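You operate a simulated robot arm through the tools that you are given. There is no shell and no other tool. Be economical: measure what you need, move in short steps, check, and stop when the job is done.

You run a simulated robot arm. Do the job below in one go: nothing can be reset, and whatever is moved stays where it is left.

## Task
Check the blue test cock for leaks: green tray if it holds, rework bin if it falls.
Fine: knob to TEST, three strokes, read the window, vent before you lift it off.

The check looks at the end state, three seconds after you hand in, the way a careful person would. Anything else that was tipped, shoved, dropped, spilled or broken makes it a failure.

## Robot
A 6-joint arm with a two-finger parallel gripper, fixed in place. Base frame: the origin is at the foot of the arm, x ahead of it, y to its left, z up; the work surface is at about z = 0.86. Units: m, degrees, N and s.
With the tool pointing down near the work surface it reaches from about 0.24 to 0.64 m from the base axis. Its first joint turns from -66.0 to 66.0 degrees. Payload 2.7 kg.
The TCP is the grasp point between the finger pads, 0.023 m short of the fingertips. In the tool frame z runs along the fingers and y along their closing line. The gripper opens to 0.094 m. The fingers are 0.038 m wide and 0.01 m thick; the gripper's body (0.054 by 0.096 m) begins 0.039 m behind the TCP.
Orientation is told as [roll, pitch, yaw] about the base's x, y, z axes, in that order, counted from this pose: with the fingers straight down and closing along the base's y, the tool's x points along the base's -x, its y along +y and its z along -z.

## Interface
- The arm moves only by the tool send_rows. Its argument "motion" is text: rows parted by semicolons, each of 7 numbers parted by spaces: the shift along the tool's x, y, z in m, then the turn, a rotation vector about the tool's x, y, z in rad, then the opening, from 0 (shut) to 1 (fully open). In form: tx ty tz wx wy wz gripper; .... A call has 1 to 20 rows; each row shifts and turns the commanded pose from where the row before left it, along the tool's axes as they then stand. Each row takes 0.2 s and may step no farther than 0.05 m and 8.6 degrees from the row before; otherwise, or with a gripper value out of range, the whole call is refused. Where a pose cannot be reached the arm comes as near as it can. A force on the tool above 40 N (or 10 N above the force at the start of the call, whichever is more), or a blocked arm, ends the call early, and 0.2 s more pass. Each finger travels about 0.045 m/s and halts on what it meets, pressing with about 39 N; the grip force reading is that of the motor and also rises with nothing between the fingers. The clock runs only during rows and for 0.2 s after the last one: add rows that do not move to give the fingers time. The reply holds the time, the measured pose of the TCP, the force on the tool along the base axes, the opening and the grip force, in the units named above and with some noise, and new pictures: "show" is both (left out), scene, wrist or none.
- Cameras (640 x 400 px; columns grow to the right, rows downward): "scene" is fixed at [0.0849, -0.4329, 1.4144]; the picture's right is [0.73, -0.68, 0.00], its down [-0.33, -0.35, -0.88] and it looks along [0.60, 0.64, -0.48] (base axes); focal length 298 px, centre (320, 200). "wrist" rides on the gripper at [0.086, 0.016, -0.074] in the tool frame; the picture's right is [-0.18, 0.98, 0.00], its down [-0.58, -0.11, -0.81] and it looks along [-0.79, -0.15, 0.59] (tool axes); focal length 243 px, centre (320, 200). There is no depth. A picture from a camera that has moved, and an enlarged one, comes with that camera's place and axes in the base frame and with its lens.
- enlarge(camera, box): a new picture of the part [left, top, right, bottom] of that camera's present view, enlarged. It takes no simulated time.
- job_done(): hands the job in; it is judged then, once.

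Go step by step. Nothing tells you positions but the pictures and the camera data: compare them with the known pose of the tool, close in by small moves and look again before you grip or let go. The budget is 120 turns and 170 pictures, counting those below and the enlarged ones. Unless the task says otherwise, let go and move clear before handing in, and close with one line.

The tools are called after "Emit:" as name(argument=value, ...) on one line, values as JSON. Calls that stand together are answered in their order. send_rows: Moves the arm, as the interface text tells. Its arguments: {"type":"object","properties":{"motion":{"type":"string"},"show":{"type":"string","enum":["both","scene","wrist","none"]}},"required":["motion"]} The other tools are called the same way: enlarge (camera, box) takes an enlarged picture of a part of a camera's view; job_done () hands the job in.

At the start:

```text
time_s: 0.0
ee_pos: [0.364, -0.1474, 1.2709]
orientation: [0.0, 0.0, 0.0]
contact_force: [0.1, 0.0, -0.4]
grip_width: 0.0937
finger_force: 0.0
```

scene: 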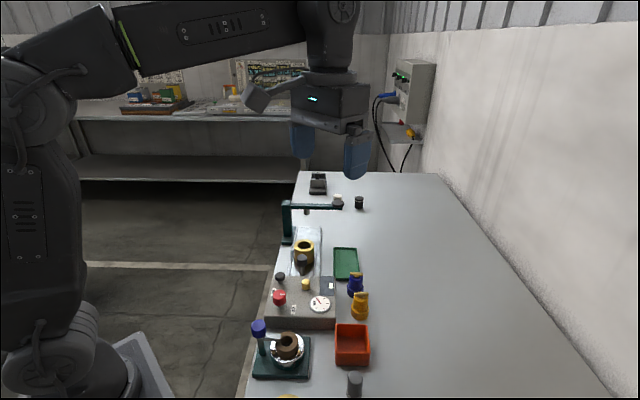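
wrist: 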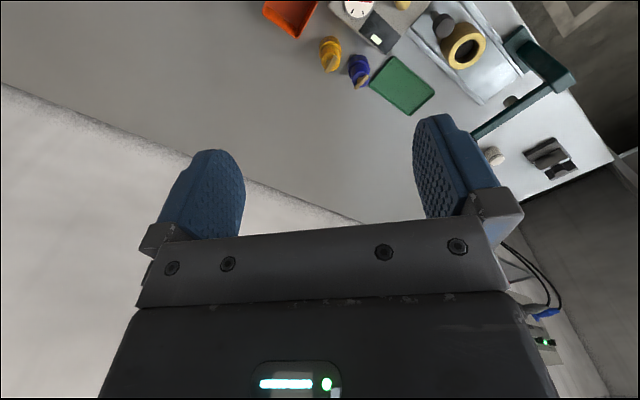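

I see a test rig with a seat, gauge, knobs, plus a blue and a yellow cock, a green tray and an orange bin. I'll enlarge to see the details.

Emit:
enlarge(camera="scene", box=[240, 220, 400, 320])

Emit:
enlarge(camera="scene", box=[230, 300, 390, 400])

Emit:
enlarge(camera="scene", box=[260, 160, 388, 240])

Emit:
enlarge(camera="wrist", box=[260, 0, 580, 200])

```text
4.00 times, centred on (320, 270) of scene
camera zoom: at [0.0849, -0.4329, 1.4144], right [0.73, -0.68, 0.0], down [-0.33, -0.35, -0.88], along [0.6, 0.64, -0.48], focal length 1192 px, centre (320, -80)
```

zoom: 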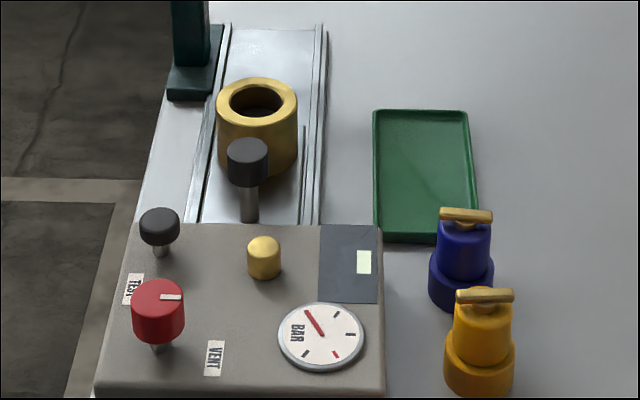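

```text
4.00 times, centred on (310, 350) of scene
camera zoom: at [0.0849, -0.4329, 1.4144], right [0.73, -0.68, 0.0], down [-0.33, -0.35, -0.88], along [0.6, 0.64, -0.48], focal length 1192 px, centre (360, -400)
```

zoom: 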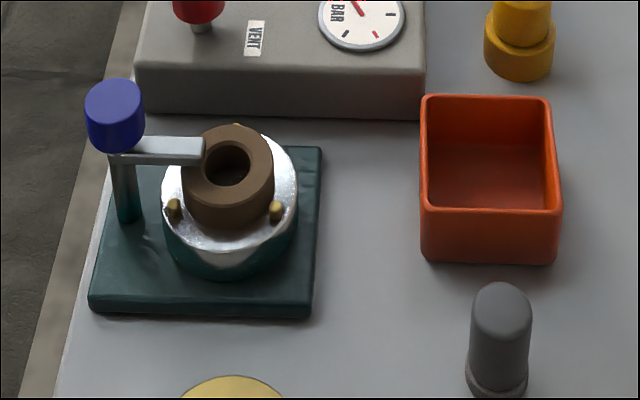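

```text
5.00 times, centred on (324, 200) of scene
camera zoom: at [0.0849, -0.4329, 1.4144], right [0.73, -0.68, 0.0], down [-0.33, -0.35, -0.88], along [0.6, 0.64, -0.48], focal length 1489 px, centre (300, 200)
```

zoom: 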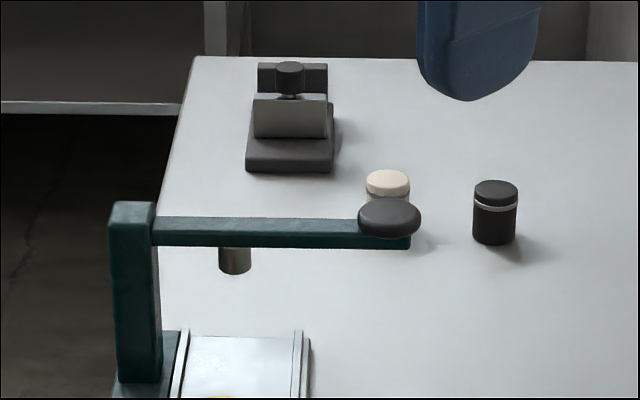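

```text
2.00 times, centred on (420, 100) of wrist
camera zoom: at [0.2796, -0.1312, 1.3463], right [0.18, 0.98, 0.0], down [0.58, -0.11, 0.81], along [0.79, -0.15, -0.59], focal length 485 px, centre (120, 400)
```

zoom: 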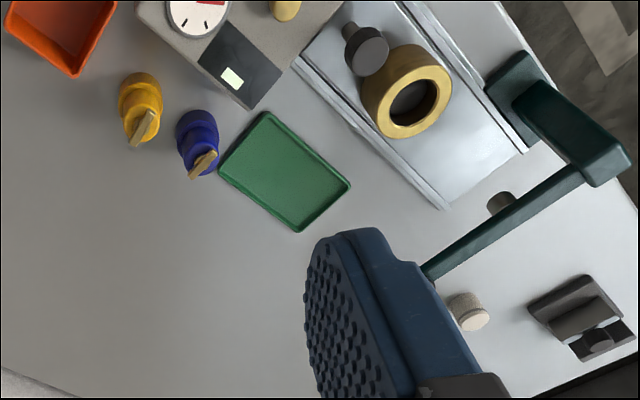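

I'll tilt the wrist and pull back to get a top view of the rig.

Emit:
send_rows(motion="0.03 0.03 0 0 0 0 1; 0.03 0.03 0 0 0 0 1; 0 0 0 0 0.13 0 1; 0 0 0 0 0.13 0 1; 0 0 0 0 0.13 0 1; 0 0 0 0 0.13 0 1; 0 0 0 0 0 0 1", show="wrist")

```text
time_s: 1.6
ee_pos: [0.2945, -0.0909, 1.2206]
orientation: [0.0, 29.8, 0.0]
contact_force: [0.2, 0.2, -0.2]
grip_width: 0.0941
finger_force: 0.2
out of reach, approached as far as the arm can: row 5, 6
camera wrist: at [0.258, -0.0739, 1.3293], right [0.16, 0.98, -0.09], down [0.9, -0.11, 0.41], along [0.39, -0.15, -0.91], focal length 243 px, centre (320, 200)
```

wrist: 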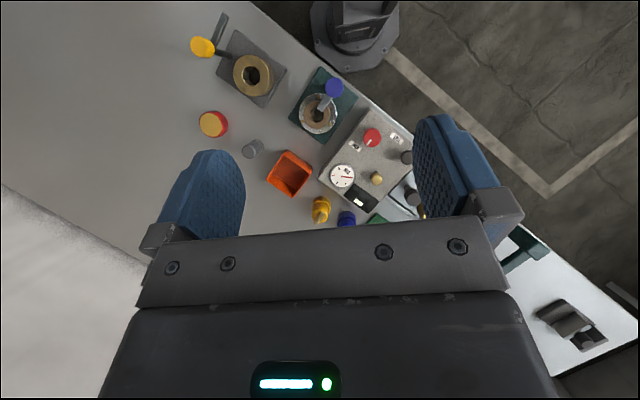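

More fixtures are visible to the right of the rig, so I'll enlarge for detail.

Emit:
enlarge(camera="wrist", box=[170, 0, 410, 150])

Emit:
enlarge(camera="wrist", box=[300, 110, 460, 210])

```text
2.67 times, centred on (290, 75) of wrist
camera zoom: at [0.258, -0.0739, 1.3293], right [0.16, 0.98, -0.09], down [0.9, -0.11, 0.41], along [0.39, -0.15, -0.91], focal length 647 px, centre (400, 533)
```

zoom: 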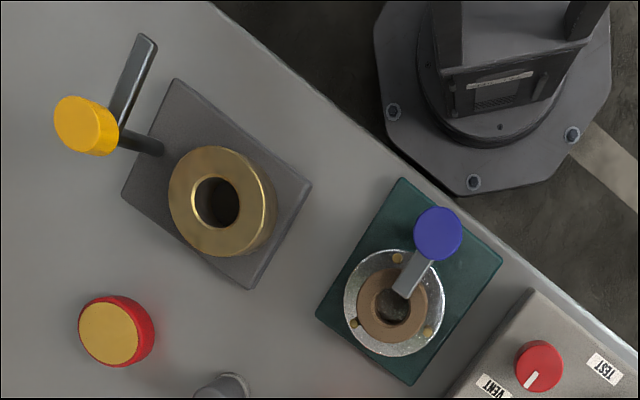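

```text
4.00 times, centred on (380, 160) of wrist
camera zoom: at [0.258, -0.0739, 1.3293], right [0.16, 0.98, -0.09], down [0.9, -0.11, 0.41], along [0.39, -0.15, -0.91], focal length 970 px, centre (80, 360)
```

zoom: 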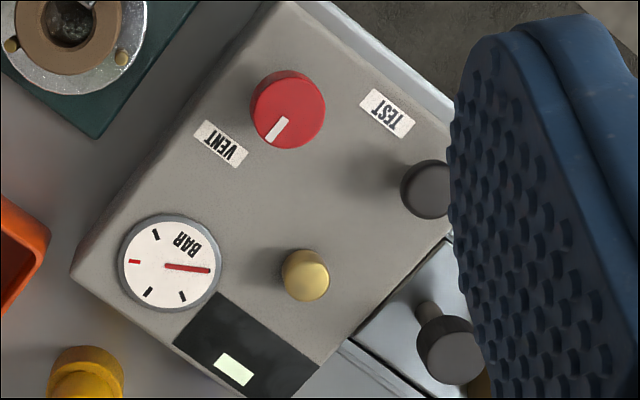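

I need a better look at the carriage and press at the left end of the rig, so I'll shift that way.

Emit:
send_rows(motion="0 0.05 0 0 0 0 1; 0 0.05 0 0 -0.1 0 1; 0 0.04 0 0 0 0 1; 0 0 0 0 0 0 1", show="wrist")

Emit:
enlarge(camera="wrist", box=[240, 40, 480, 190])

```text
time_s: 2.6
ee_pos: [0.2956, 0.0483, 1.2257]
orientation: [0.1, 24.1, 0.0]
contact_force: [0.0, 0.0, 0.3]
grip_width: 0.0939
finger_force: 0.1
camera wrist: at [0.2484, 0.065, 1.3289], right [0.17, 0.98, -0.07], down [0.86, -0.11, 0.5], along [0.48, -0.15, -0.86], focal length 243 px, centre (320, 200)
```

wrist: 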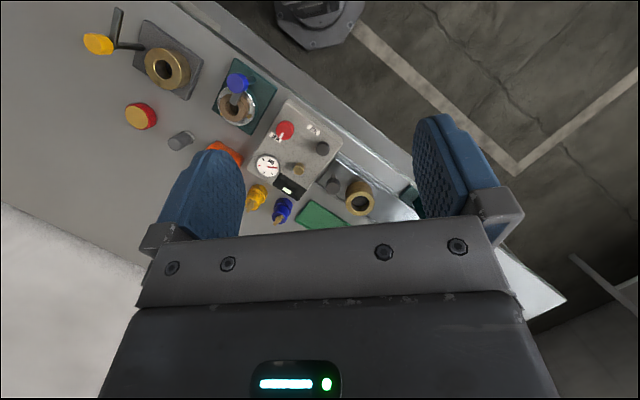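

```text
2.67 times, centred on (360, 115) of wrist
camera zoom: at [0.2484, 0.065, 1.3289], right [0.17, 0.98, -0.07], down [0.86, -0.11, 0.5], along [0.48, -0.15, -0.86], focal length 647 px, centre (213, 427)
```

zoom: 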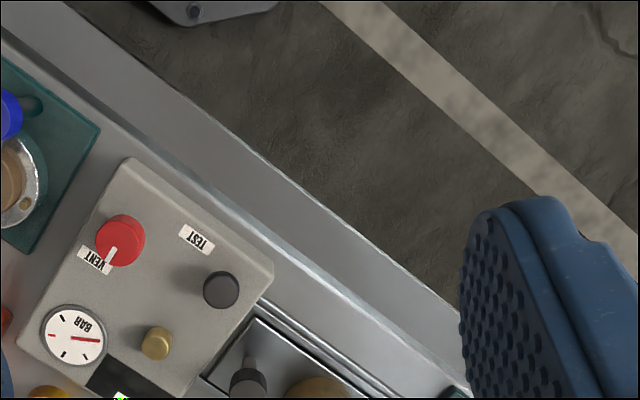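

Less tilt is needed to see the press.

Emit:
send_rows(motion="0 0 0 0 -0.13 0 1; 0 0 0 0 -0.13 0 1; 0.02 0.02 0 0 -0.1 0 1; 0.02 0.02 0.0 0 0 0 1; 0 0 0 0 0 0 1", show="wrist")

Emit:
enlarge(camera="wrist", box=[210, 0, 450, 150])

```text
time_s: 3.8
ee_pos: [0.2546, 0.0891, 1.227]
orientation: [-0.1, 3.5, 0.0]
contact_force: [-0.2, 0.2, -0.6]
grip_width: 0.0941
finger_force: 0.0
camera wrist: at [0.1743, 0.1059, 1.3063], right [0.18, 0.98, -0.01], down [0.63, -0.11, 0.77], along [0.76, -0.15, -0.64], focal length 243 px, centre (320, 200)
```

wrist: 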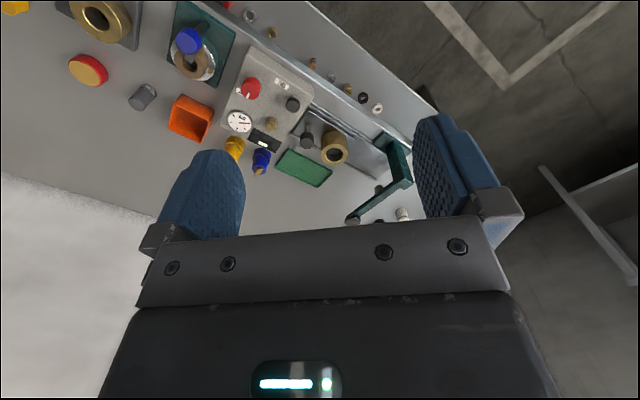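

```text
2.67 times, centred on (330, 75) of wrist
camera zoom: at [0.1743, 0.1059, 1.3063], right [0.18, 0.98, -0.01], down [0.63, -0.11, 0.77], along [0.76, -0.15, -0.64], focal length 647 px, centre (293, 533)
```

zoom: 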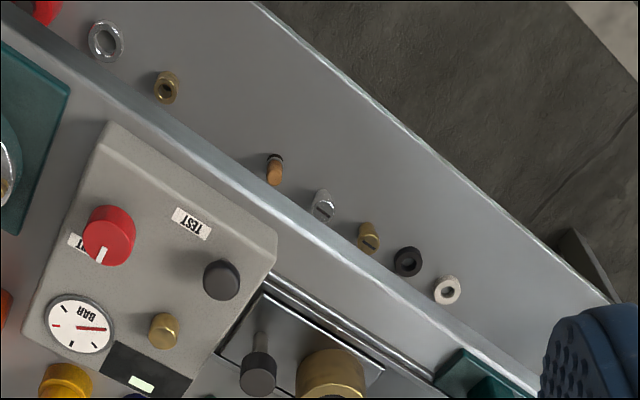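

Emit:
send_rows(motion="-0.05 0 0 0 0 0 1; -0.05 0 0 0 0 0 1; -0.05 0 0 0 0 0 1; -0.05 -0.01 0 0 0 0 1; -0.04 -0.01 0.03 0 0.13 0 1; 0 0 0.02 0 0.13 0 1; 0 0 0 0 0.13 0 1; 0 0 0 0 0 0 1", show="wrist")

Emit:
enlarge(camera="wrist", box=[170, 0, 490, 200])

```text
refused: row 4 steps farther than a row can; nothing moved
```

```text
2.00 times, centred on (330, 100) of wrist
camera zoom: at [0.1743, 0.1059, 1.3063], right [0.18, 0.98, -0.01], down [0.63, -0.11, 0.77], along [0.76, -0.15, -0.64], focal length 485 px, centre (300, 400)
```

zoom: 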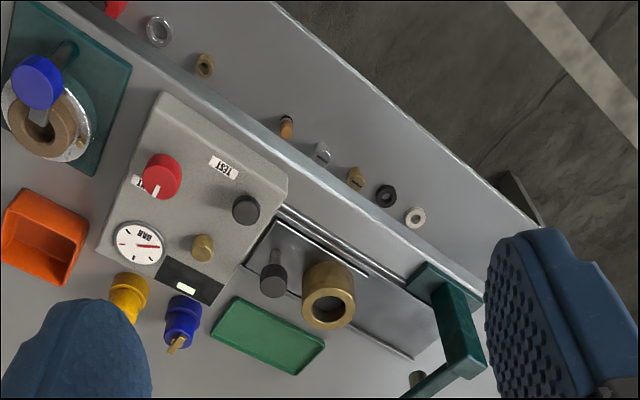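

Row limit hit; resending with smaller steps.

Emit:
send_rows(motion="-0.05 0 0 0 0 0 1; -0.05 0 0 0 0 0 1; -0.05 0 0 0 0 0 1; -0.045 -0.01 0 0 0 0 1; -0.03 -0.01 0.02 0 0.13 0 1; 0 0 0.02 0 0.13 0 1; 0 0 0 0 0.13 0 1; 0 0 0 0 0 0 1", show="wrist")

Emit:
enlarge(camera="wrist", box=[170, 0, 490, 200])

```text
time_s: 5.6
ee_pos: [0.4606, 0.068, 1.1565]
orientation: [0.2, 25.6, 0.0]
contact_force: [-0.2, 0.0, -0.4]
grip_width: 0.0939
finger_force: 0.0
out of reach, approached as far as the arm can: row 7
camera wrist: at [0.4168, 0.0841, 1.2607], right [0.17, 0.98, -0.08], down [0.87, -0.11, 0.48], along [0.46, -0.15, -0.88], focal length 243 px, centre (320, 200)
```

wrist: 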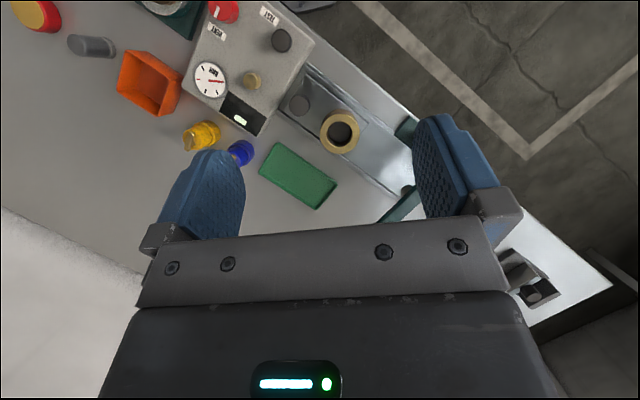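

```text
2.00 times, centred on (330, 100) of wrist
camera zoom: at [0.4168, 0.0841, 1.2607], right [0.17, 0.98, -0.08], down [0.87, -0.11, 0.48], along [0.46, -0.15, -0.88], focal length 485 px, centre (300, 400)
```

zoom: 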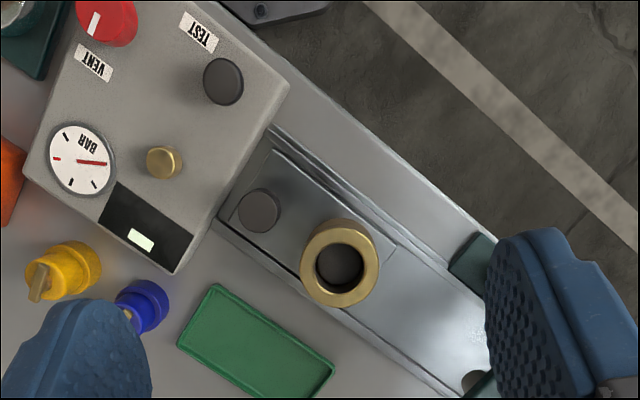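

Next I'll look closely at the blue-lever station to the right of the rig.

Emit:
send_rows(motion="0.0174 -0.038 0.018 0 0 0 1; 0.0174 -0.038 0.018 0 0 0 1; 0.0174 -0.038 0.018 0 0 0 1; 0.0174 -0.038 0.018 0 0 0 1; 0.0174 -0.038 0.018 0 0 0 1; 0 0 0 0 0 0 1", show="wrist")

Emit:
enlarge(camera="wrist", box=[220, 0, 460, 150])

```text
time_s: 7.0
ee_pos: [0.3404, -0.122, 1.1139]
orientation: [0.1, 25.7, 0.2]
contact_force: [0.0, -0.5, 0.4]
grip_width: 0.0939
finger_force: 0.1
camera wrist: at [0.2975, -0.105, 1.2189], right [0.17, 0.98, -0.08], down [0.87, -0.11, 0.47], along [0.46, -0.15, -0.88], focal length 243 px, centre (320, 200)
```

wrist: 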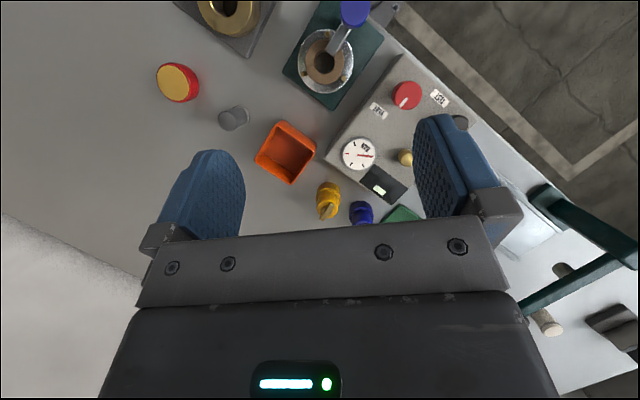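

```text
2.67 times, centred on (340, 75) of wrist
camera zoom: at [0.2975, -0.105, 1.2189], right [0.17, 0.98, -0.08], down [0.87, -0.11, 0.47], along [0.46, -0.15, -0.88], focal length 647 px, centre (267, 533)
```

zoom: 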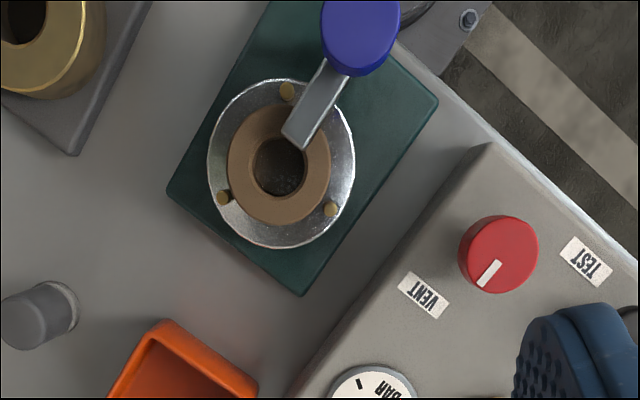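

The enlarged pictures are sharp, so I'll zoom tightly on the key fixtures.

Emit:
enlarge(camera="scene", box=[268, 225, 348, 275])

Emit:
enlarge(camera="scene", box=[268, 190, 364, 250])

Emit:
enlarge(camera="scene", box=[330, 265, 386, 325])

Emit:
enlarge(camera="scene", box=[245, 315, 325, 365])

```text
8.00 times, centred on (308, 250) of scene
camera zoom: at [0.0848, -0.4329, 1.4144], right [0.73, -0.68, 0.0], down [-0.33, -0.35, -0.88], along [0.6, 0.64, -0.48], focal length 2383 px, centre (416, -200)
```

zoom: 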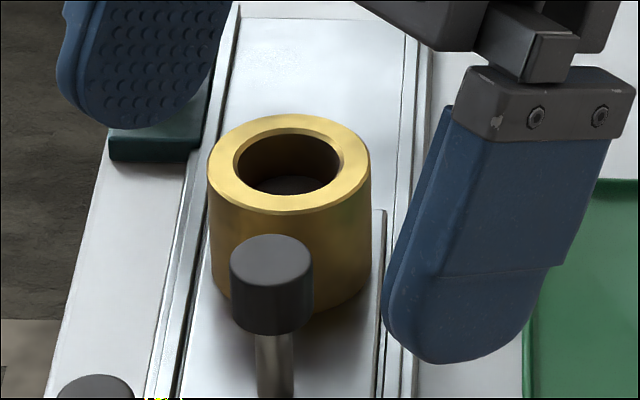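

```text
6.67 times, centred on (316, 220) of scene
camera zoom: at [0.0848, -0.4329, 1.4144], right [0.73, -0.68, 0.0], down [-0.33, -0.35, -0.88], along [0.6, 0.64, -0.48], focal length 1986 px, centre (347, 67)
```

zoom: 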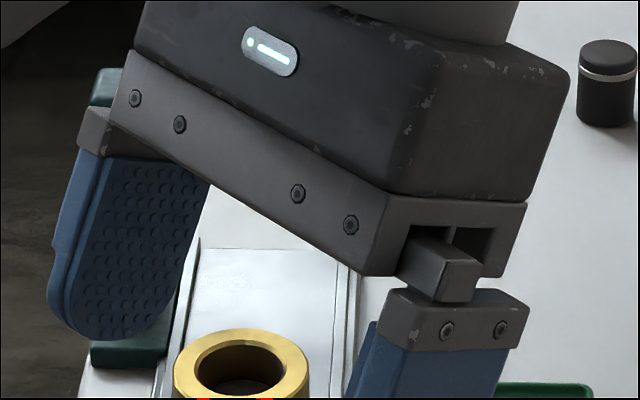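

```text
6.67 times, centred on (358, 295) of scene
camera zoom: at [0.0848, -0.4329, 1.4144], right [0.73, -0.68, 0.0], down [-0.33, -0.35, -0.88], along [0.6, 0.64, -0.48], focal length 1986 px, centre (67, -433)
```

zoom: 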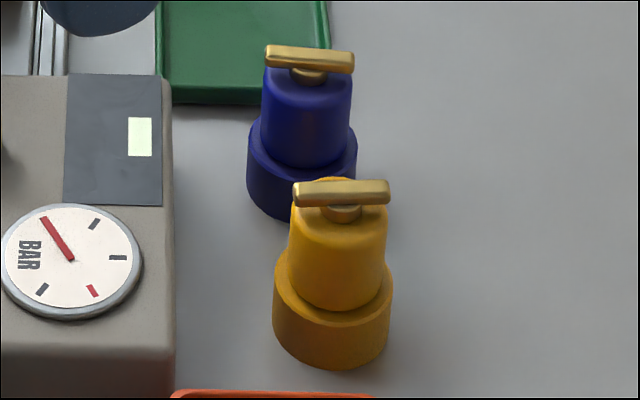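

```text
8.00 times, centred on (285, 340) of scene
camera zoom: at [0.0848, -0.4329, 1.4144], right [0.73, -0.68, 0.0], down [-0.33, -0.35, -0.88], along [0.6, 0.64, -0.48], focal length 2383 px, centre (600, -920)
```

zoom: 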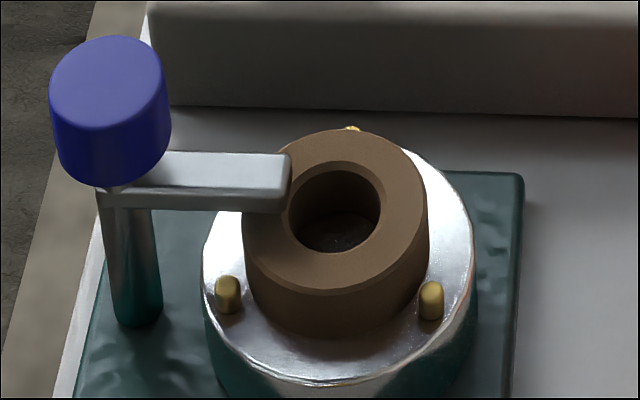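

The brass stub on the test box may itself be the test spigot, so I'll look at it and at the box closely.

Emit:
enlarge(camera="scene", box=[264, 265, 344, 315])

Emit:
enlarge(camera="wrist", box=[310, 130, 438, 230])

```text
8.00 times, centred on (304, 290) of scene
camera zoom: at [0.0848, -0.4329, 1.4144], right [0.73, -0.68, 0.0], down [-0.33, -0.35, -0.88], along [0.6, 0.64, -0.48], focal length 2383 px, centre (448, -520)
```

zoom: 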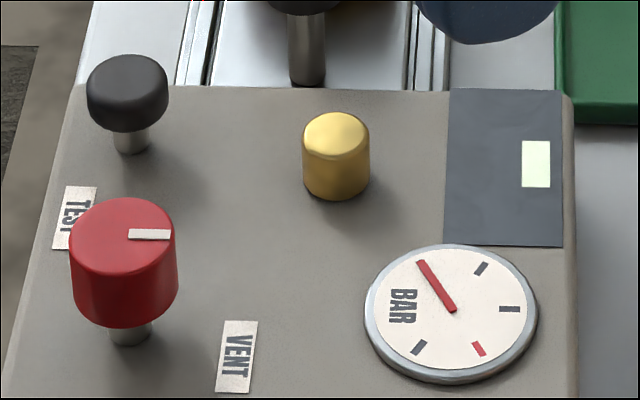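

```text
4.00 times, centred on (374, 180) of wrist
camera zoom: at [0.2975, -0.105, 1.2189], right [0.17, 0.98, -0.08], down [0.87, -0.11, 0.47], along [0.46, -0.15, -0.88], focal length 970 px, centre (104, 280)
```

zoom: 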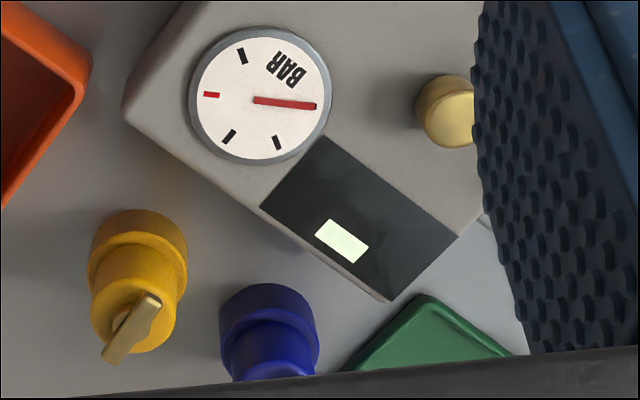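

The brass stub is the test spigot (18 mm, base at about (0.414, -0.035)), with the pump plunger at about (0.379, 0.020), the red knob at (0.336, -0.037) and the blue cock at about (0.516, -0.100). I'll straighten the tool, yaw it to match the bench and hover above the blue cock.

Emit:
send_rows(motion="0 0 0 0 -0.13 0 1; 0 0 0 0 -0.13 0 1; 0 0 0 0 -0.13 0 1; 0 0 0 0 -0.058 0 1; 0 0 0 0 0 -0.137 1; 0 0 0 0 0 -0.137 1; 0 0 0 0 0 -0.137 1; 0 0 0 0 0 -0.137 1; 0 0 0 0 0 -0.137 1; 0 0 0 0 0 -0.137 1; -0.027 -0.023 0.018 0 0 0 0.8; -0.027 -0.023 0.018 0 0 0 0.65; -0.027 -0.023 0.018 0 0 0 0.65; -0.027 -0.023 0.018 0 0 0 0.65; -0.027 -0.023 0.018 0 0 0 0.65; 0 0 0 0 0 0 0.65; 0 0 0 0 0 0 0.65")

Emit:
enlarge(camera="scene", box=[310, 220, 406, 300])

```text
time_s: 10.6
ee_pos: [0.5195, -0.1028, 1.0245]
orientation: [0.1, 0.0, 47.1]
contact_force: [0.7, 0.6, 0.8]
grip_width: 0.0609
finger_force: 0.0
camera wrist: at [0.451, -0.1557, 1.0995], right [-0.59, 0.8, 0.0], down [0.48, 0.35, 0.81], along [0.65, 0.48, -0.59], focal length 243 px, centre (320, 200)
```

scene: 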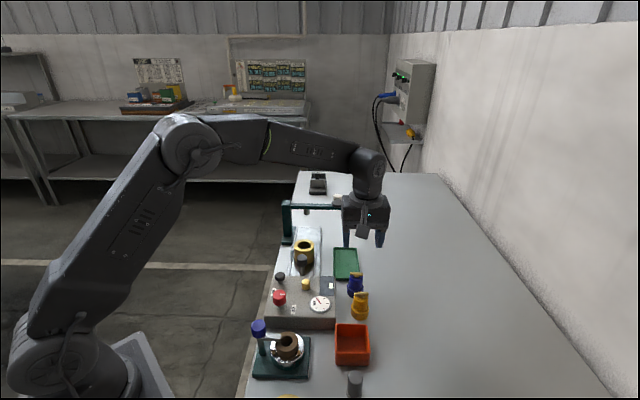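
wrist: 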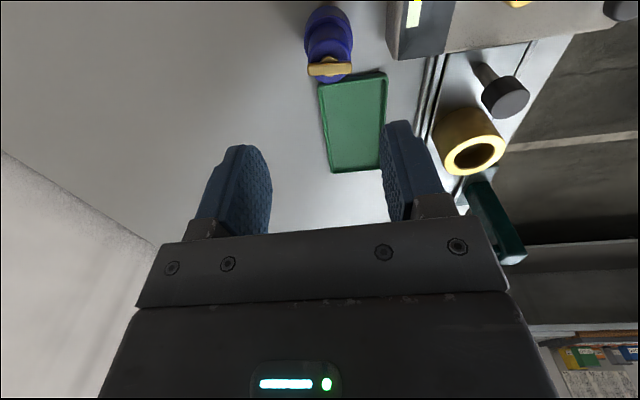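

```text
5.00 times, centred on (358, 260) of scene
camera zoom: at [0.0849, -0.4329, 1.4144], right [0.73, -0.68, 0.0], down [-0.33, -0.35, -0.88], along [0.6, 0.64, -0.48], focal length 1489 px, centre (130, -100)
```

zoom: 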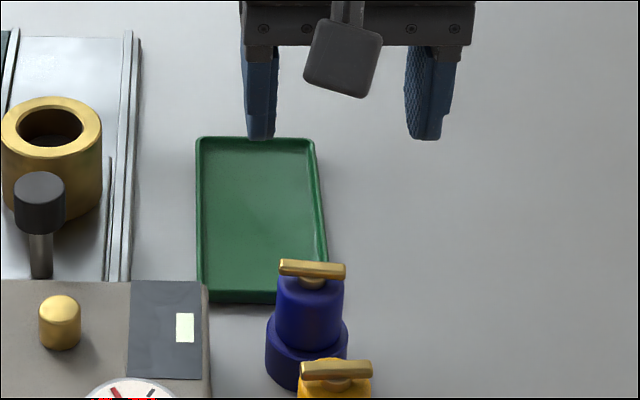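

The views agree on the cock at about (0.516, -0.099). Descending with a small sideways correction, then checking.

Emit:
send_rows(motion="0 0.0045 0.03 0 0 0 0.65; 0 0 0.03 0 0 0 0.65; 0 0 0.025 0 0 0 0.65; 0 0 0 0 0 0 0.65")

Emit:
enlarge(camera="scene", box=[310, 240, 406, 300])

```text
time_s: 11.6
ee_pos: [0.5143, -0.0991, 0.9367]
orientation: [0.2, 0.0, 47.1]
contact_force: [0.4, -0.9, 0.1]
grip_width: 0.0612
finger_force: 0.0
camera wrist: at [0.4466, -0.1519, 1.0102], right [-0.59, 0.8, 0.0], down [0.48, 0.35, 0.81], along [0.65, 0.48, -0.59], focal length 243 px, centre (320, 200)
```

scene: 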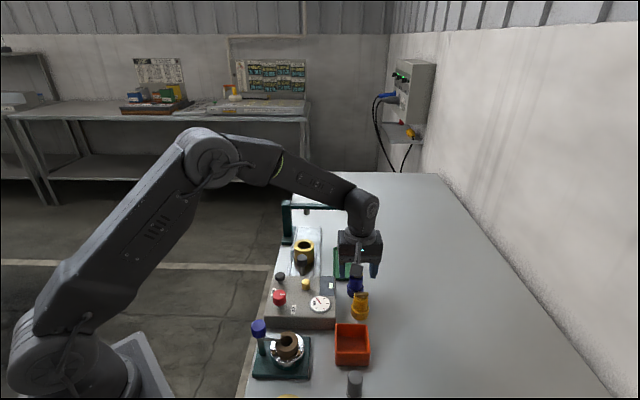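
wrist: 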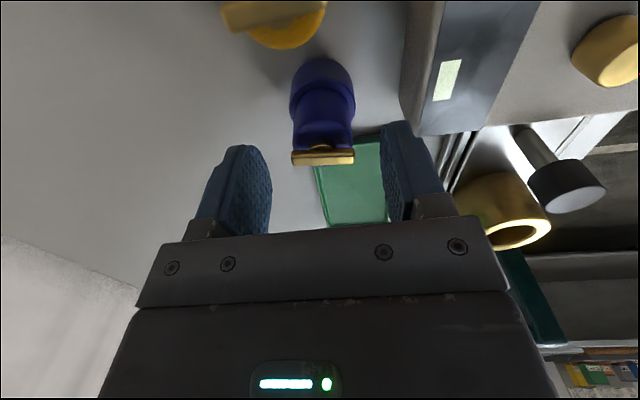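

```text
6.67 times, centred on (358, 270) of scene
camera zoom: at [0.0849, -0.4329, 1.4144], right [0.73, -0.68, 0.0], down [-0.33, -0.35, -0.88], along [0.6, 0.64, -0.48], focal length 1986 px, centre (67, -267)
```

zoom: 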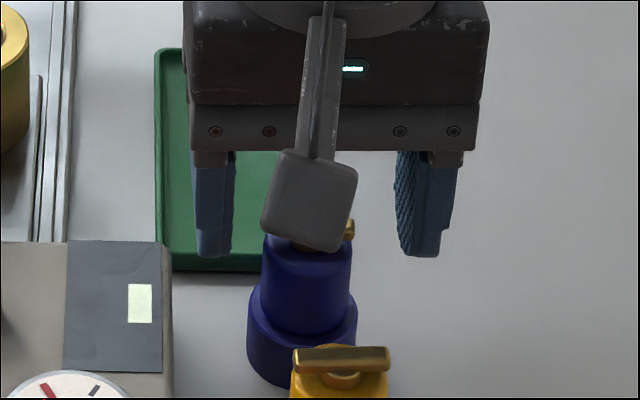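

Well aligned. Down to the grip height and close.

Emit:
send_rows(motion="-0.002 0 0.016 0 0 0 0.65; 0 0 0.016 0 0 0 0.65; 0 0 0 0 0 0 0.5; 0 0 0 0 0 0 0.3; 0 0 0 0 0 0 0.2; 0 0 0 0 0 0 0.2; 0 0 0 0 0 0 0.2")

Emit:
enlarge(camera="scene", box=[310, 240, 406, 300])

```text
time_s: 13.2
ee_pos: [0.5159, -0.0992, 0.9041]
orientation: [0.1, 0.1, 47.2]
contact_force: [-0.7, -0.3, 0.4]
grip_width: 0.0387
finger_force: 39.0
camera wrist: at [0.4472, -0.1517, 0.9786], right [-0.59, 0.8, 0.0], down [0.48, 0.35, 0.81], along [0.65, 0.48, -0.59], focal length 243 px, centre (320, 200)
```

scene: 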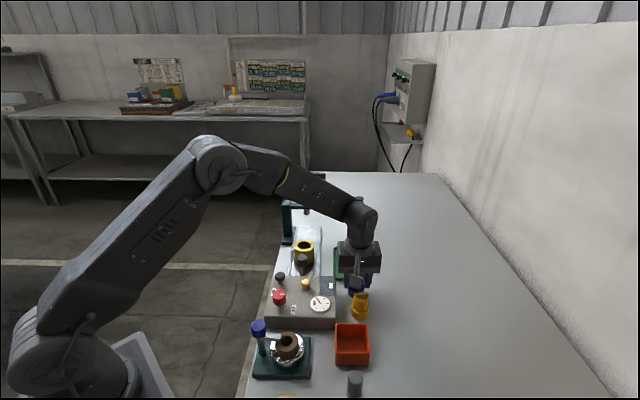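
wrist: 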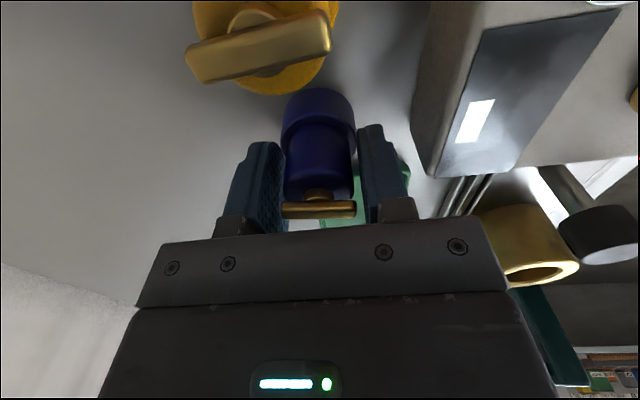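

```text
6.67 times, centred on (358, 270) of scene
camera zoom: at [0.0849, -0.4329, 1.4144], right [0.73, -0.68, 0.0], down [-0.33, -0.35, -0.88], along [0.6, 0.64, -0.48], focal length 1986 px, centre (67, -267)
```

zoom: 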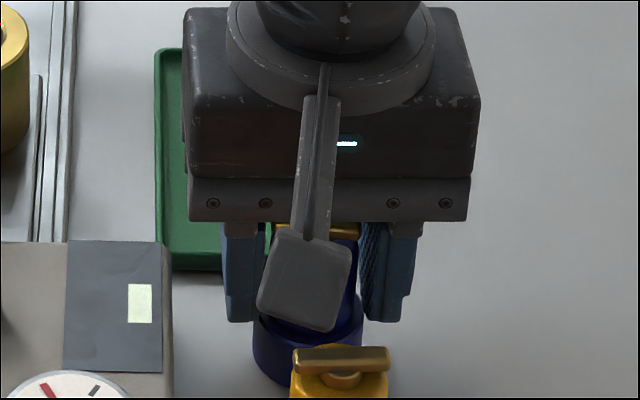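

Gripped. Lifting and checking it comes along.

Emit:
send_rows(motion="0 0 -0.01 0 0 0 0.2; 0 0 -0.03 0 0 0 0.2; 0 0 -0.04 0 0 0 0.2; 0 0 -0.03 0 0 0 0.2; 0.007 0.039 0 0 0 0 0.2; 0.008 0.039 0 0 0 0 0.2; 0.008 0.039 0 0 0 0 0.2; 0 0 0 0 0 0 0.2")

Emit:
enlarge(camera="scene", box=[260, 230, 356, 290])

Emit:
enlarge(camera="wrist", box=[240, 60, 432, 180])

```text
time_s: 15.0
ee_pos: [0.4149, -0.0342, 1.0154]
orientation: [0.1, 0.1, 47.1]
contact_force: [-0.2, -0.1, -1.2]
grip_width: 0.0386
finger_force: 38.3
camera wrist: at [0.3455, -0.0856, 1.0906], right [-0.59, 0.8, 0.0], down [0.48, 0.35, 0.81], along [0.65, 0.48, -0.59], focal length 243 px, centre (320, 200)
```

scene: 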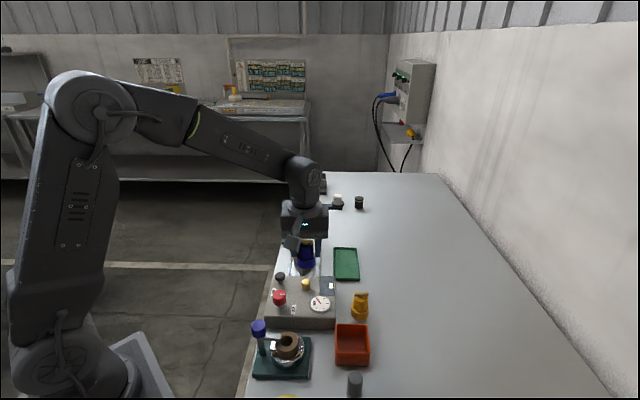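
wrist: 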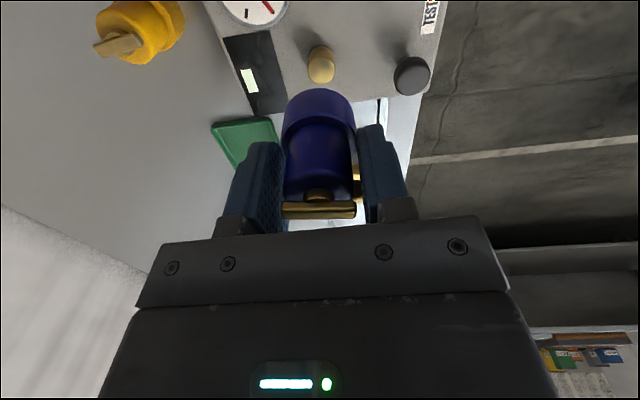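

```text
6.67 times, centred on (308, 260) of scene
camera zoom: at [0.0849, -0.4329, 1.4144], right [0.73, -0.68, 0.0], down [-0.33, -0.35, -0.88], along [0.6, 0.64, -0.48], focal length 1986 px, centre (400, -200)
```

zoom: 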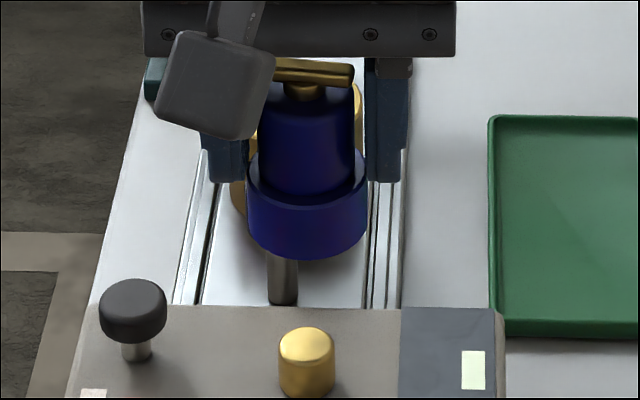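

```text
3.33 times, centred on (336, 120) of wrist
camera zoom: at [0.3455, -0.0856, 1.0906], right [-0.59, 0.8, 0.0], down [0.48, 0.35, 0.81], along [0.65, 0.48, -0.59], focal length 809 px, centre (267, 467)
```

zoom: 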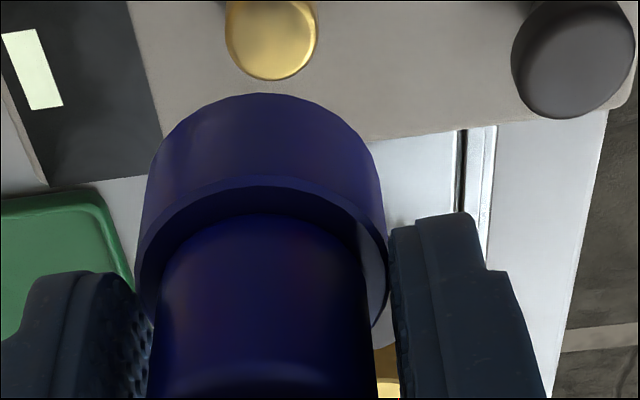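

It's held well and the spigot is at about (0.413, -0.035). I'll nudge over and come down to just above it.

Emit:
send_rows(motion="0.0015 0.001 0.02 0 0 0 0.2; 0 0 0.022 0 0 0 0.2; 0 0 0 0 0 0 0.2")

Emit:
enlarge(camera="scene", box=[272, 245, 336, 285])

Emit:
enlarge(camera="wrist", box=[240, 0, 432, 120])

```text
time_s: 15.8
ee_pos: [0.4132, -0.0353, 0.9736]
orientation: [0.1, 0.0, 47.2]
contact_force: [-0.2, -0.6, -1.7]
grip_width: 0.0385
finger_force: 39.2
camera wrist: at [0.3443, -0.0877, 1.0479], right [-0.59, 0.8, 0.0], down [0.48, 0.35, 0.81], along [0.65, 0.48, -0.59], focal length 243 px, centre (320, 200)
```

scene: 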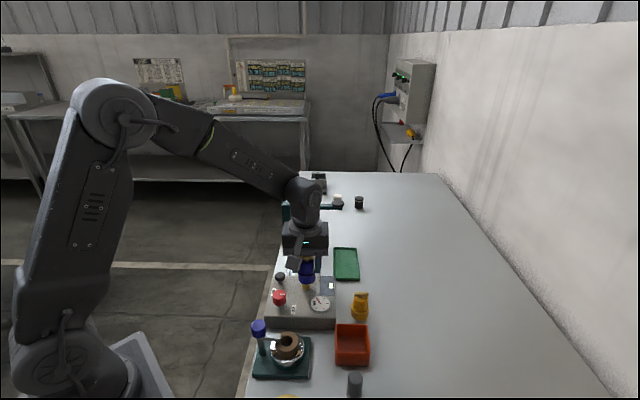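
wrist: 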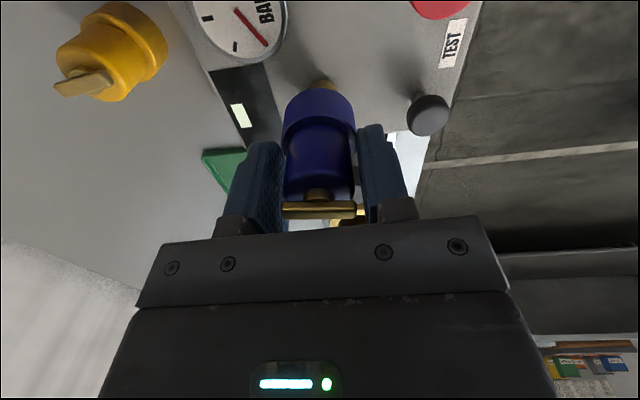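

```text
10.00 times, centred on (304, 265) of scene
camera zoom: at [0.0849, -0.4329, 1.4144], right [0.73, -0.68, 0.0], down [-0.33, -0.35, -0.88], along [0.6, 0.64, -0.48], focal length 2979 px, centre (480, -450)
```

zoom: 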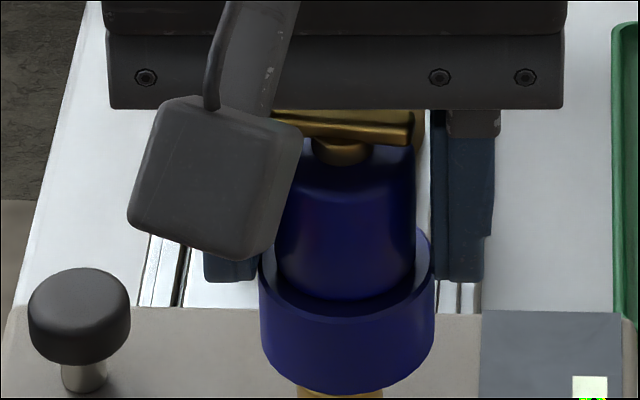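

```text
3.33 times, centred on (336, 60) of wrist
camera zoom: at [0.3443, -0.0877, 1.0479], right [-0.59, 0.8, 0.0], down [0.48, 0.35, 0.81], along [0.65, 0.48, -0.59], focal length 809 px, centre (267, 667)
```

zoom: 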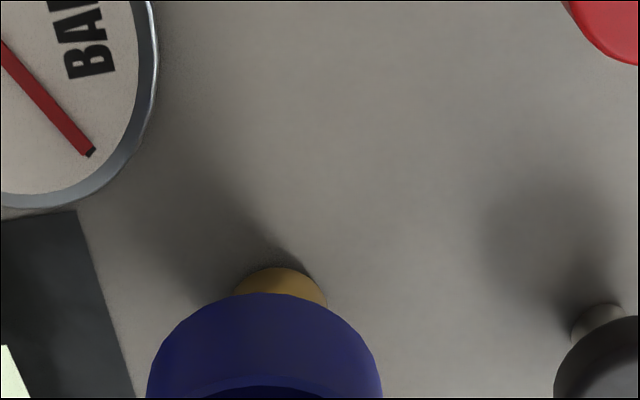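

Both views put the spigot about 2–3 mm toward tool +y from the cock; correcting and re-checking.

Emit:
send_rows(motion="-0.0015 0.0025 0.003 0 0 0 0.2; 0 0 0 0 0 0 0.2", show="none")

Emit:
enlarge(camera="scene", box=[280, 260, 328, 290])

Emit:
enlarge(camera="wrist", box=[280, 60, 376, 120])

```text
time_s: 16.4
ee_pos: [0.4133, -0.0323, 0.9713]
orientation: [0.1, 0.0, 47.1]
contact_force: [-0.7, -0.9, -0.7]
grip_width: 0.0384
finger_force: 39.0
```

```text
13.33 times, centred on (304, 275) of scene
camera zoom: at [0.0849, -0.4329, 1.4144], right [0.73, -0.68, 0.0], down [-0.33, -0.35, -0.88], along [0.6, 0.64, -0.48], focal length 3972 px, centre (533, -800)
```

zoom: 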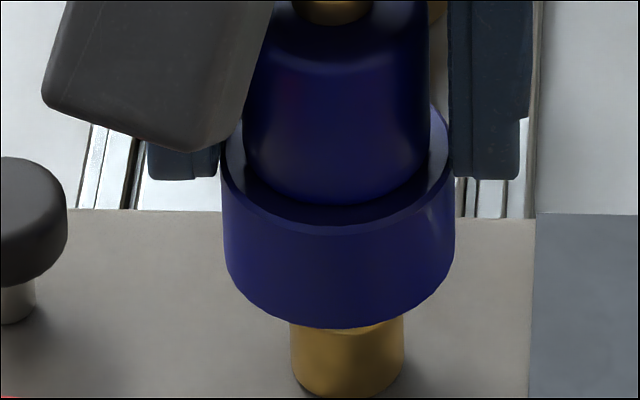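

```text
6.67 times, centred on (328, 90) of wrist
camera zoom: at [0.3434, -0.084, 1.0452], right [-0.59, 0.8, 0.0], down [0.48, 0.35, 0.81], along [0.65, 0.48, -0.59], focal length 1618 px, centre (267, 933)
```

zoom: 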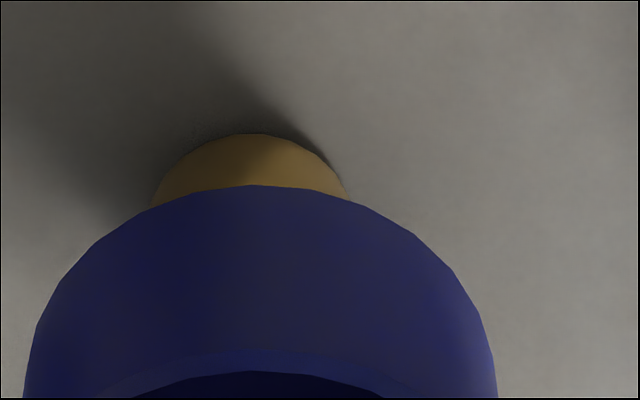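

Triangulating in the vertical plane, the spigot top is at z≈0.919 on a box top of z≈0.901, and the cock needs about 2.5 mm toward the front. Correcting and lowering onto it gently.

Emit:
send_rows(motion="0.0025 -0.0009 0 0 0 0 0.2; 0 0 0.005 0 0 0 0.2; 0 0 0.005 0 0 0 0.2; 0 0 0.003 0 0 0 0.2; 0 0 0 0 0 0 0.2", show="none")

Emit:
enlarge(camera="scene", box=[280, 260, 328, 290])

```text
time_s: 17.6
ee_pos: [0.4125, -0.0351, 0.9596]
orientation: [-0.1, -0.1, 47.2]
contact_force: [-5.4, -1.3, 27.2]
grip_width: 0.0385
finger_force: 38.8
```

```text
13.33 times, centred on (304, 275) of scene
camera zoom: at [0.0844, -0.4329, 1.4144], right [0.73, -0.68, 0.0], down [-0.33, -0.35, -0.88], along [0.6, 0.64, -0.48], focal length 3972 px, centre (533, -800)
```

zoom: 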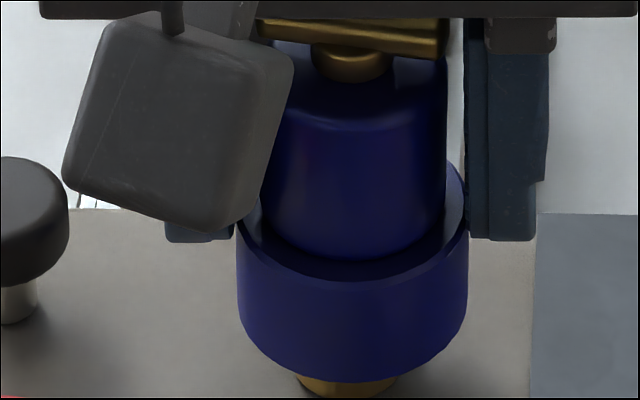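

Contact at 27 N while slightly off to the right, so it's not on yet. I'll back up a bit, recentre and look again.

Emit:
send_rows(motion="0 0 -0.007 0 0 0 0.2; 0 0.0012 0 0 0 0 0.2; 0 0 0 0 0 0 0.2", show="none")

Emit:
enlarge(camera="scene", box=[280, 260, 328, 290])

Emit:
enlarge(camera="wrist", box=[280, 60, 376, 120])

```text
time_s: 18.4
ee_pos: [0.4104, -0.0332, 0.9635]
orientation: [0.3, 0.1, 47.1]
contact_force: [0.4, 0.4, -1.4]
grip_width: 0.0383
finger_force: 38.7
```

```text
13.33 times, centred on (304, 275) of scene
camera zoom: at [0.0849, -0.4329, 1.4144], right [0.73, -0.68, 0.0], down [-0.33, -0.35, -0.88], along [0.6, 0.64, -0.48], focal length 3972 px, centre (533, -800)
```

zoom: 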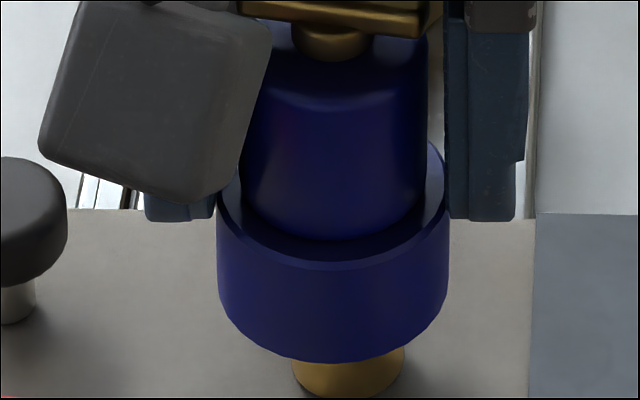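

```text
6.67 times, centred on (328, 90) of wrist
camera zoom: at [0.341, -0.0858, 1.0388], right [-0.59, 0.8, 0.0], down [0.48, 0.35, 0.81], along [0.65, 0.48, -0.59], focal length 1618 px, centre (267, 933)
```

zoom: 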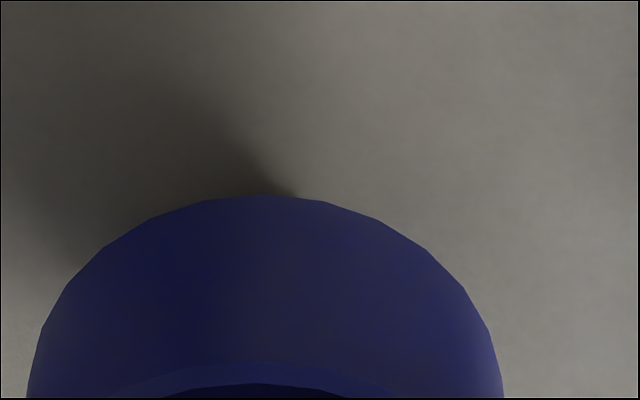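

Emit:
send_rows(motion="0.0005 -0.0019 0 0 0 0 0.2; 0 0 0 0 0 0 0.2; 0 0 0.003 0 0 0 0.2; 0 0 0.003 0 0 0 0.2", show="none")

Emit:
enlarge(camera="scene", box=[280, 260, 328, 290])

```text
time_s: 19.4
ee_pos: [0.4113, -0.0362, 0.9592]
orientation: [0.0, 0.0, 47.1]
contact_force: [-2.6, 1.2, 7.5]
grip_width: 0.0383
finger_force: 39.0
```

```text
13.33 times, centred on (304, 275) of scene
camera zoom: at [0.0847, -0.4328, 1.4144], right [0.73, -0.68, 0.0], down [-0.33, -0.35, -0.88], along [0.6, 0.64, -0.48], focal length 3972 px, centre (533, -800)
```

zoom: 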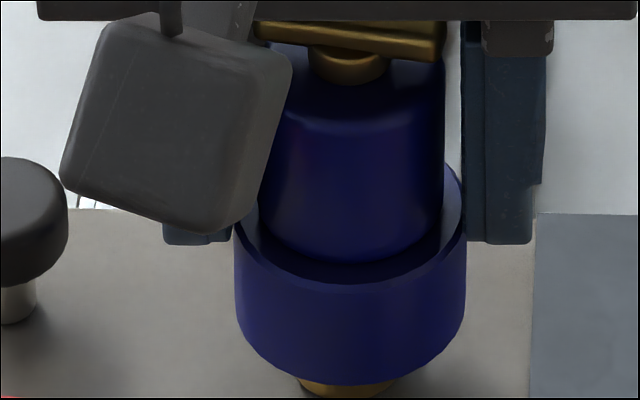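

Light contact, about 0.8 mm too far right. Shifting while pressing lightly.

Emit:
send_rows(motion="0 0.0008 0 0 0 0 0.2; 0 0 0.002 0 0 0 0.2; 0 0 0.002 0 0 0 0.2; 0 0 0 0 0 0 0.2", show="none")

Emit:
enlarge(camera="scene", box=[280, 260, 328, 290])

```text
time_s: 20.4
ee_pos: [0.411, -0.0358, 0.9552]
orientation: [0.0, -0.1, 47.1]
contact_force: [-2.6, 0.5, 25.7]
grip_width: 0.0381
finger_force: 38.7
```

```text
13.33 times, centred on (304, 275) of scene
camera zoom: at [0.0845, -0.4328, 1.4144], right [0.73, -0.68, 0.0], down [-0.33, -0.35, -0.88], along [0.6, 0.64, -0.48], focal length 3972 px, centre (533, -800)
```

zoom: 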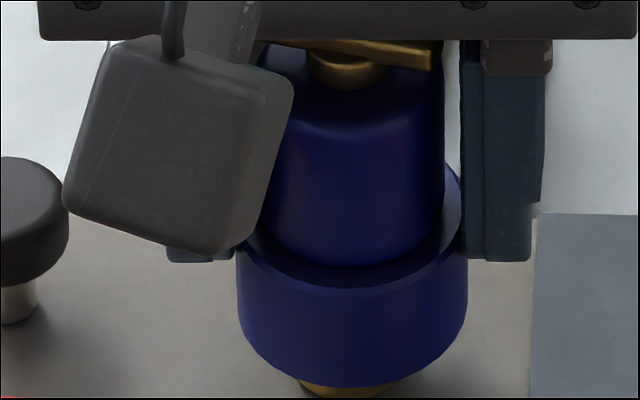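

The grip slid down a little and the cock did not go on. I'll back off and remeasure the alignment carefully.

Emit:
send_rows(motion="0 0 -0.008 0 0 0 0.2; 0 0 -0.008 0 0 0 0.2; 0 0 -0.008 0 0 0 0.2; 0 0 0 0 0 0 0.2; 0 0 0 0 0 0 0.2", show="none")

Emit:
enlarge(camera="scene", box=[280, 250, 328, 290])

Emit:
enlarge(camera="wrist", box=[270, 50, 366, 110])

```text
time_s: 21.6
ee_pos: [0.4103, -0.0348, 0.9783]
orientation: [0.1, 0.0, 47.1]
contact_force: [-0.6, 0.8, -1.0]
grip_width: 0.0374
finger_force: 39.1
```

```text
10.00 times, centred on (304, 270) of scene
camera zoom: at [0.0849, -0.4329, 1.4144], right [0.73, -0.68, 0.0], down [-0.33, -0.35, -0.88], along [0.6, 0.64, -0.48], focal length 2979 px, centre (480, -500)
```

zoom: 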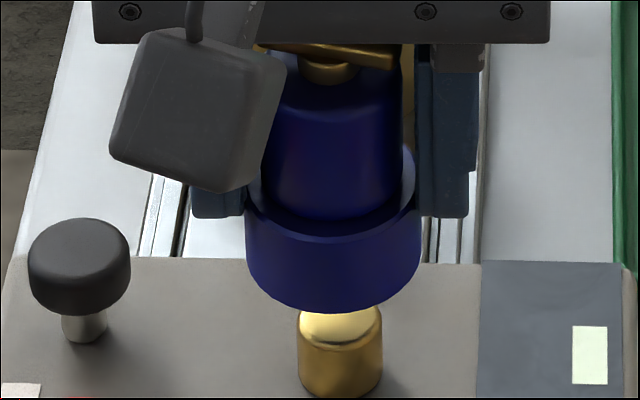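

```text
6.67 times, centred on (318, 80) of wrist
camera zoom: at [0.3417, -0.0863, 1.0527], right [-0.59, 0.8, 0.0], down [0.48, 0.35, 0.81], along [0.65, 0.48, -0.59], focal length 1618 px, centre (333, 1000)
```

zoom: 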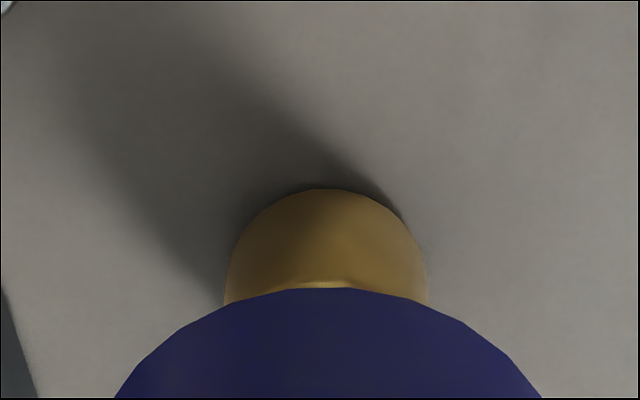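

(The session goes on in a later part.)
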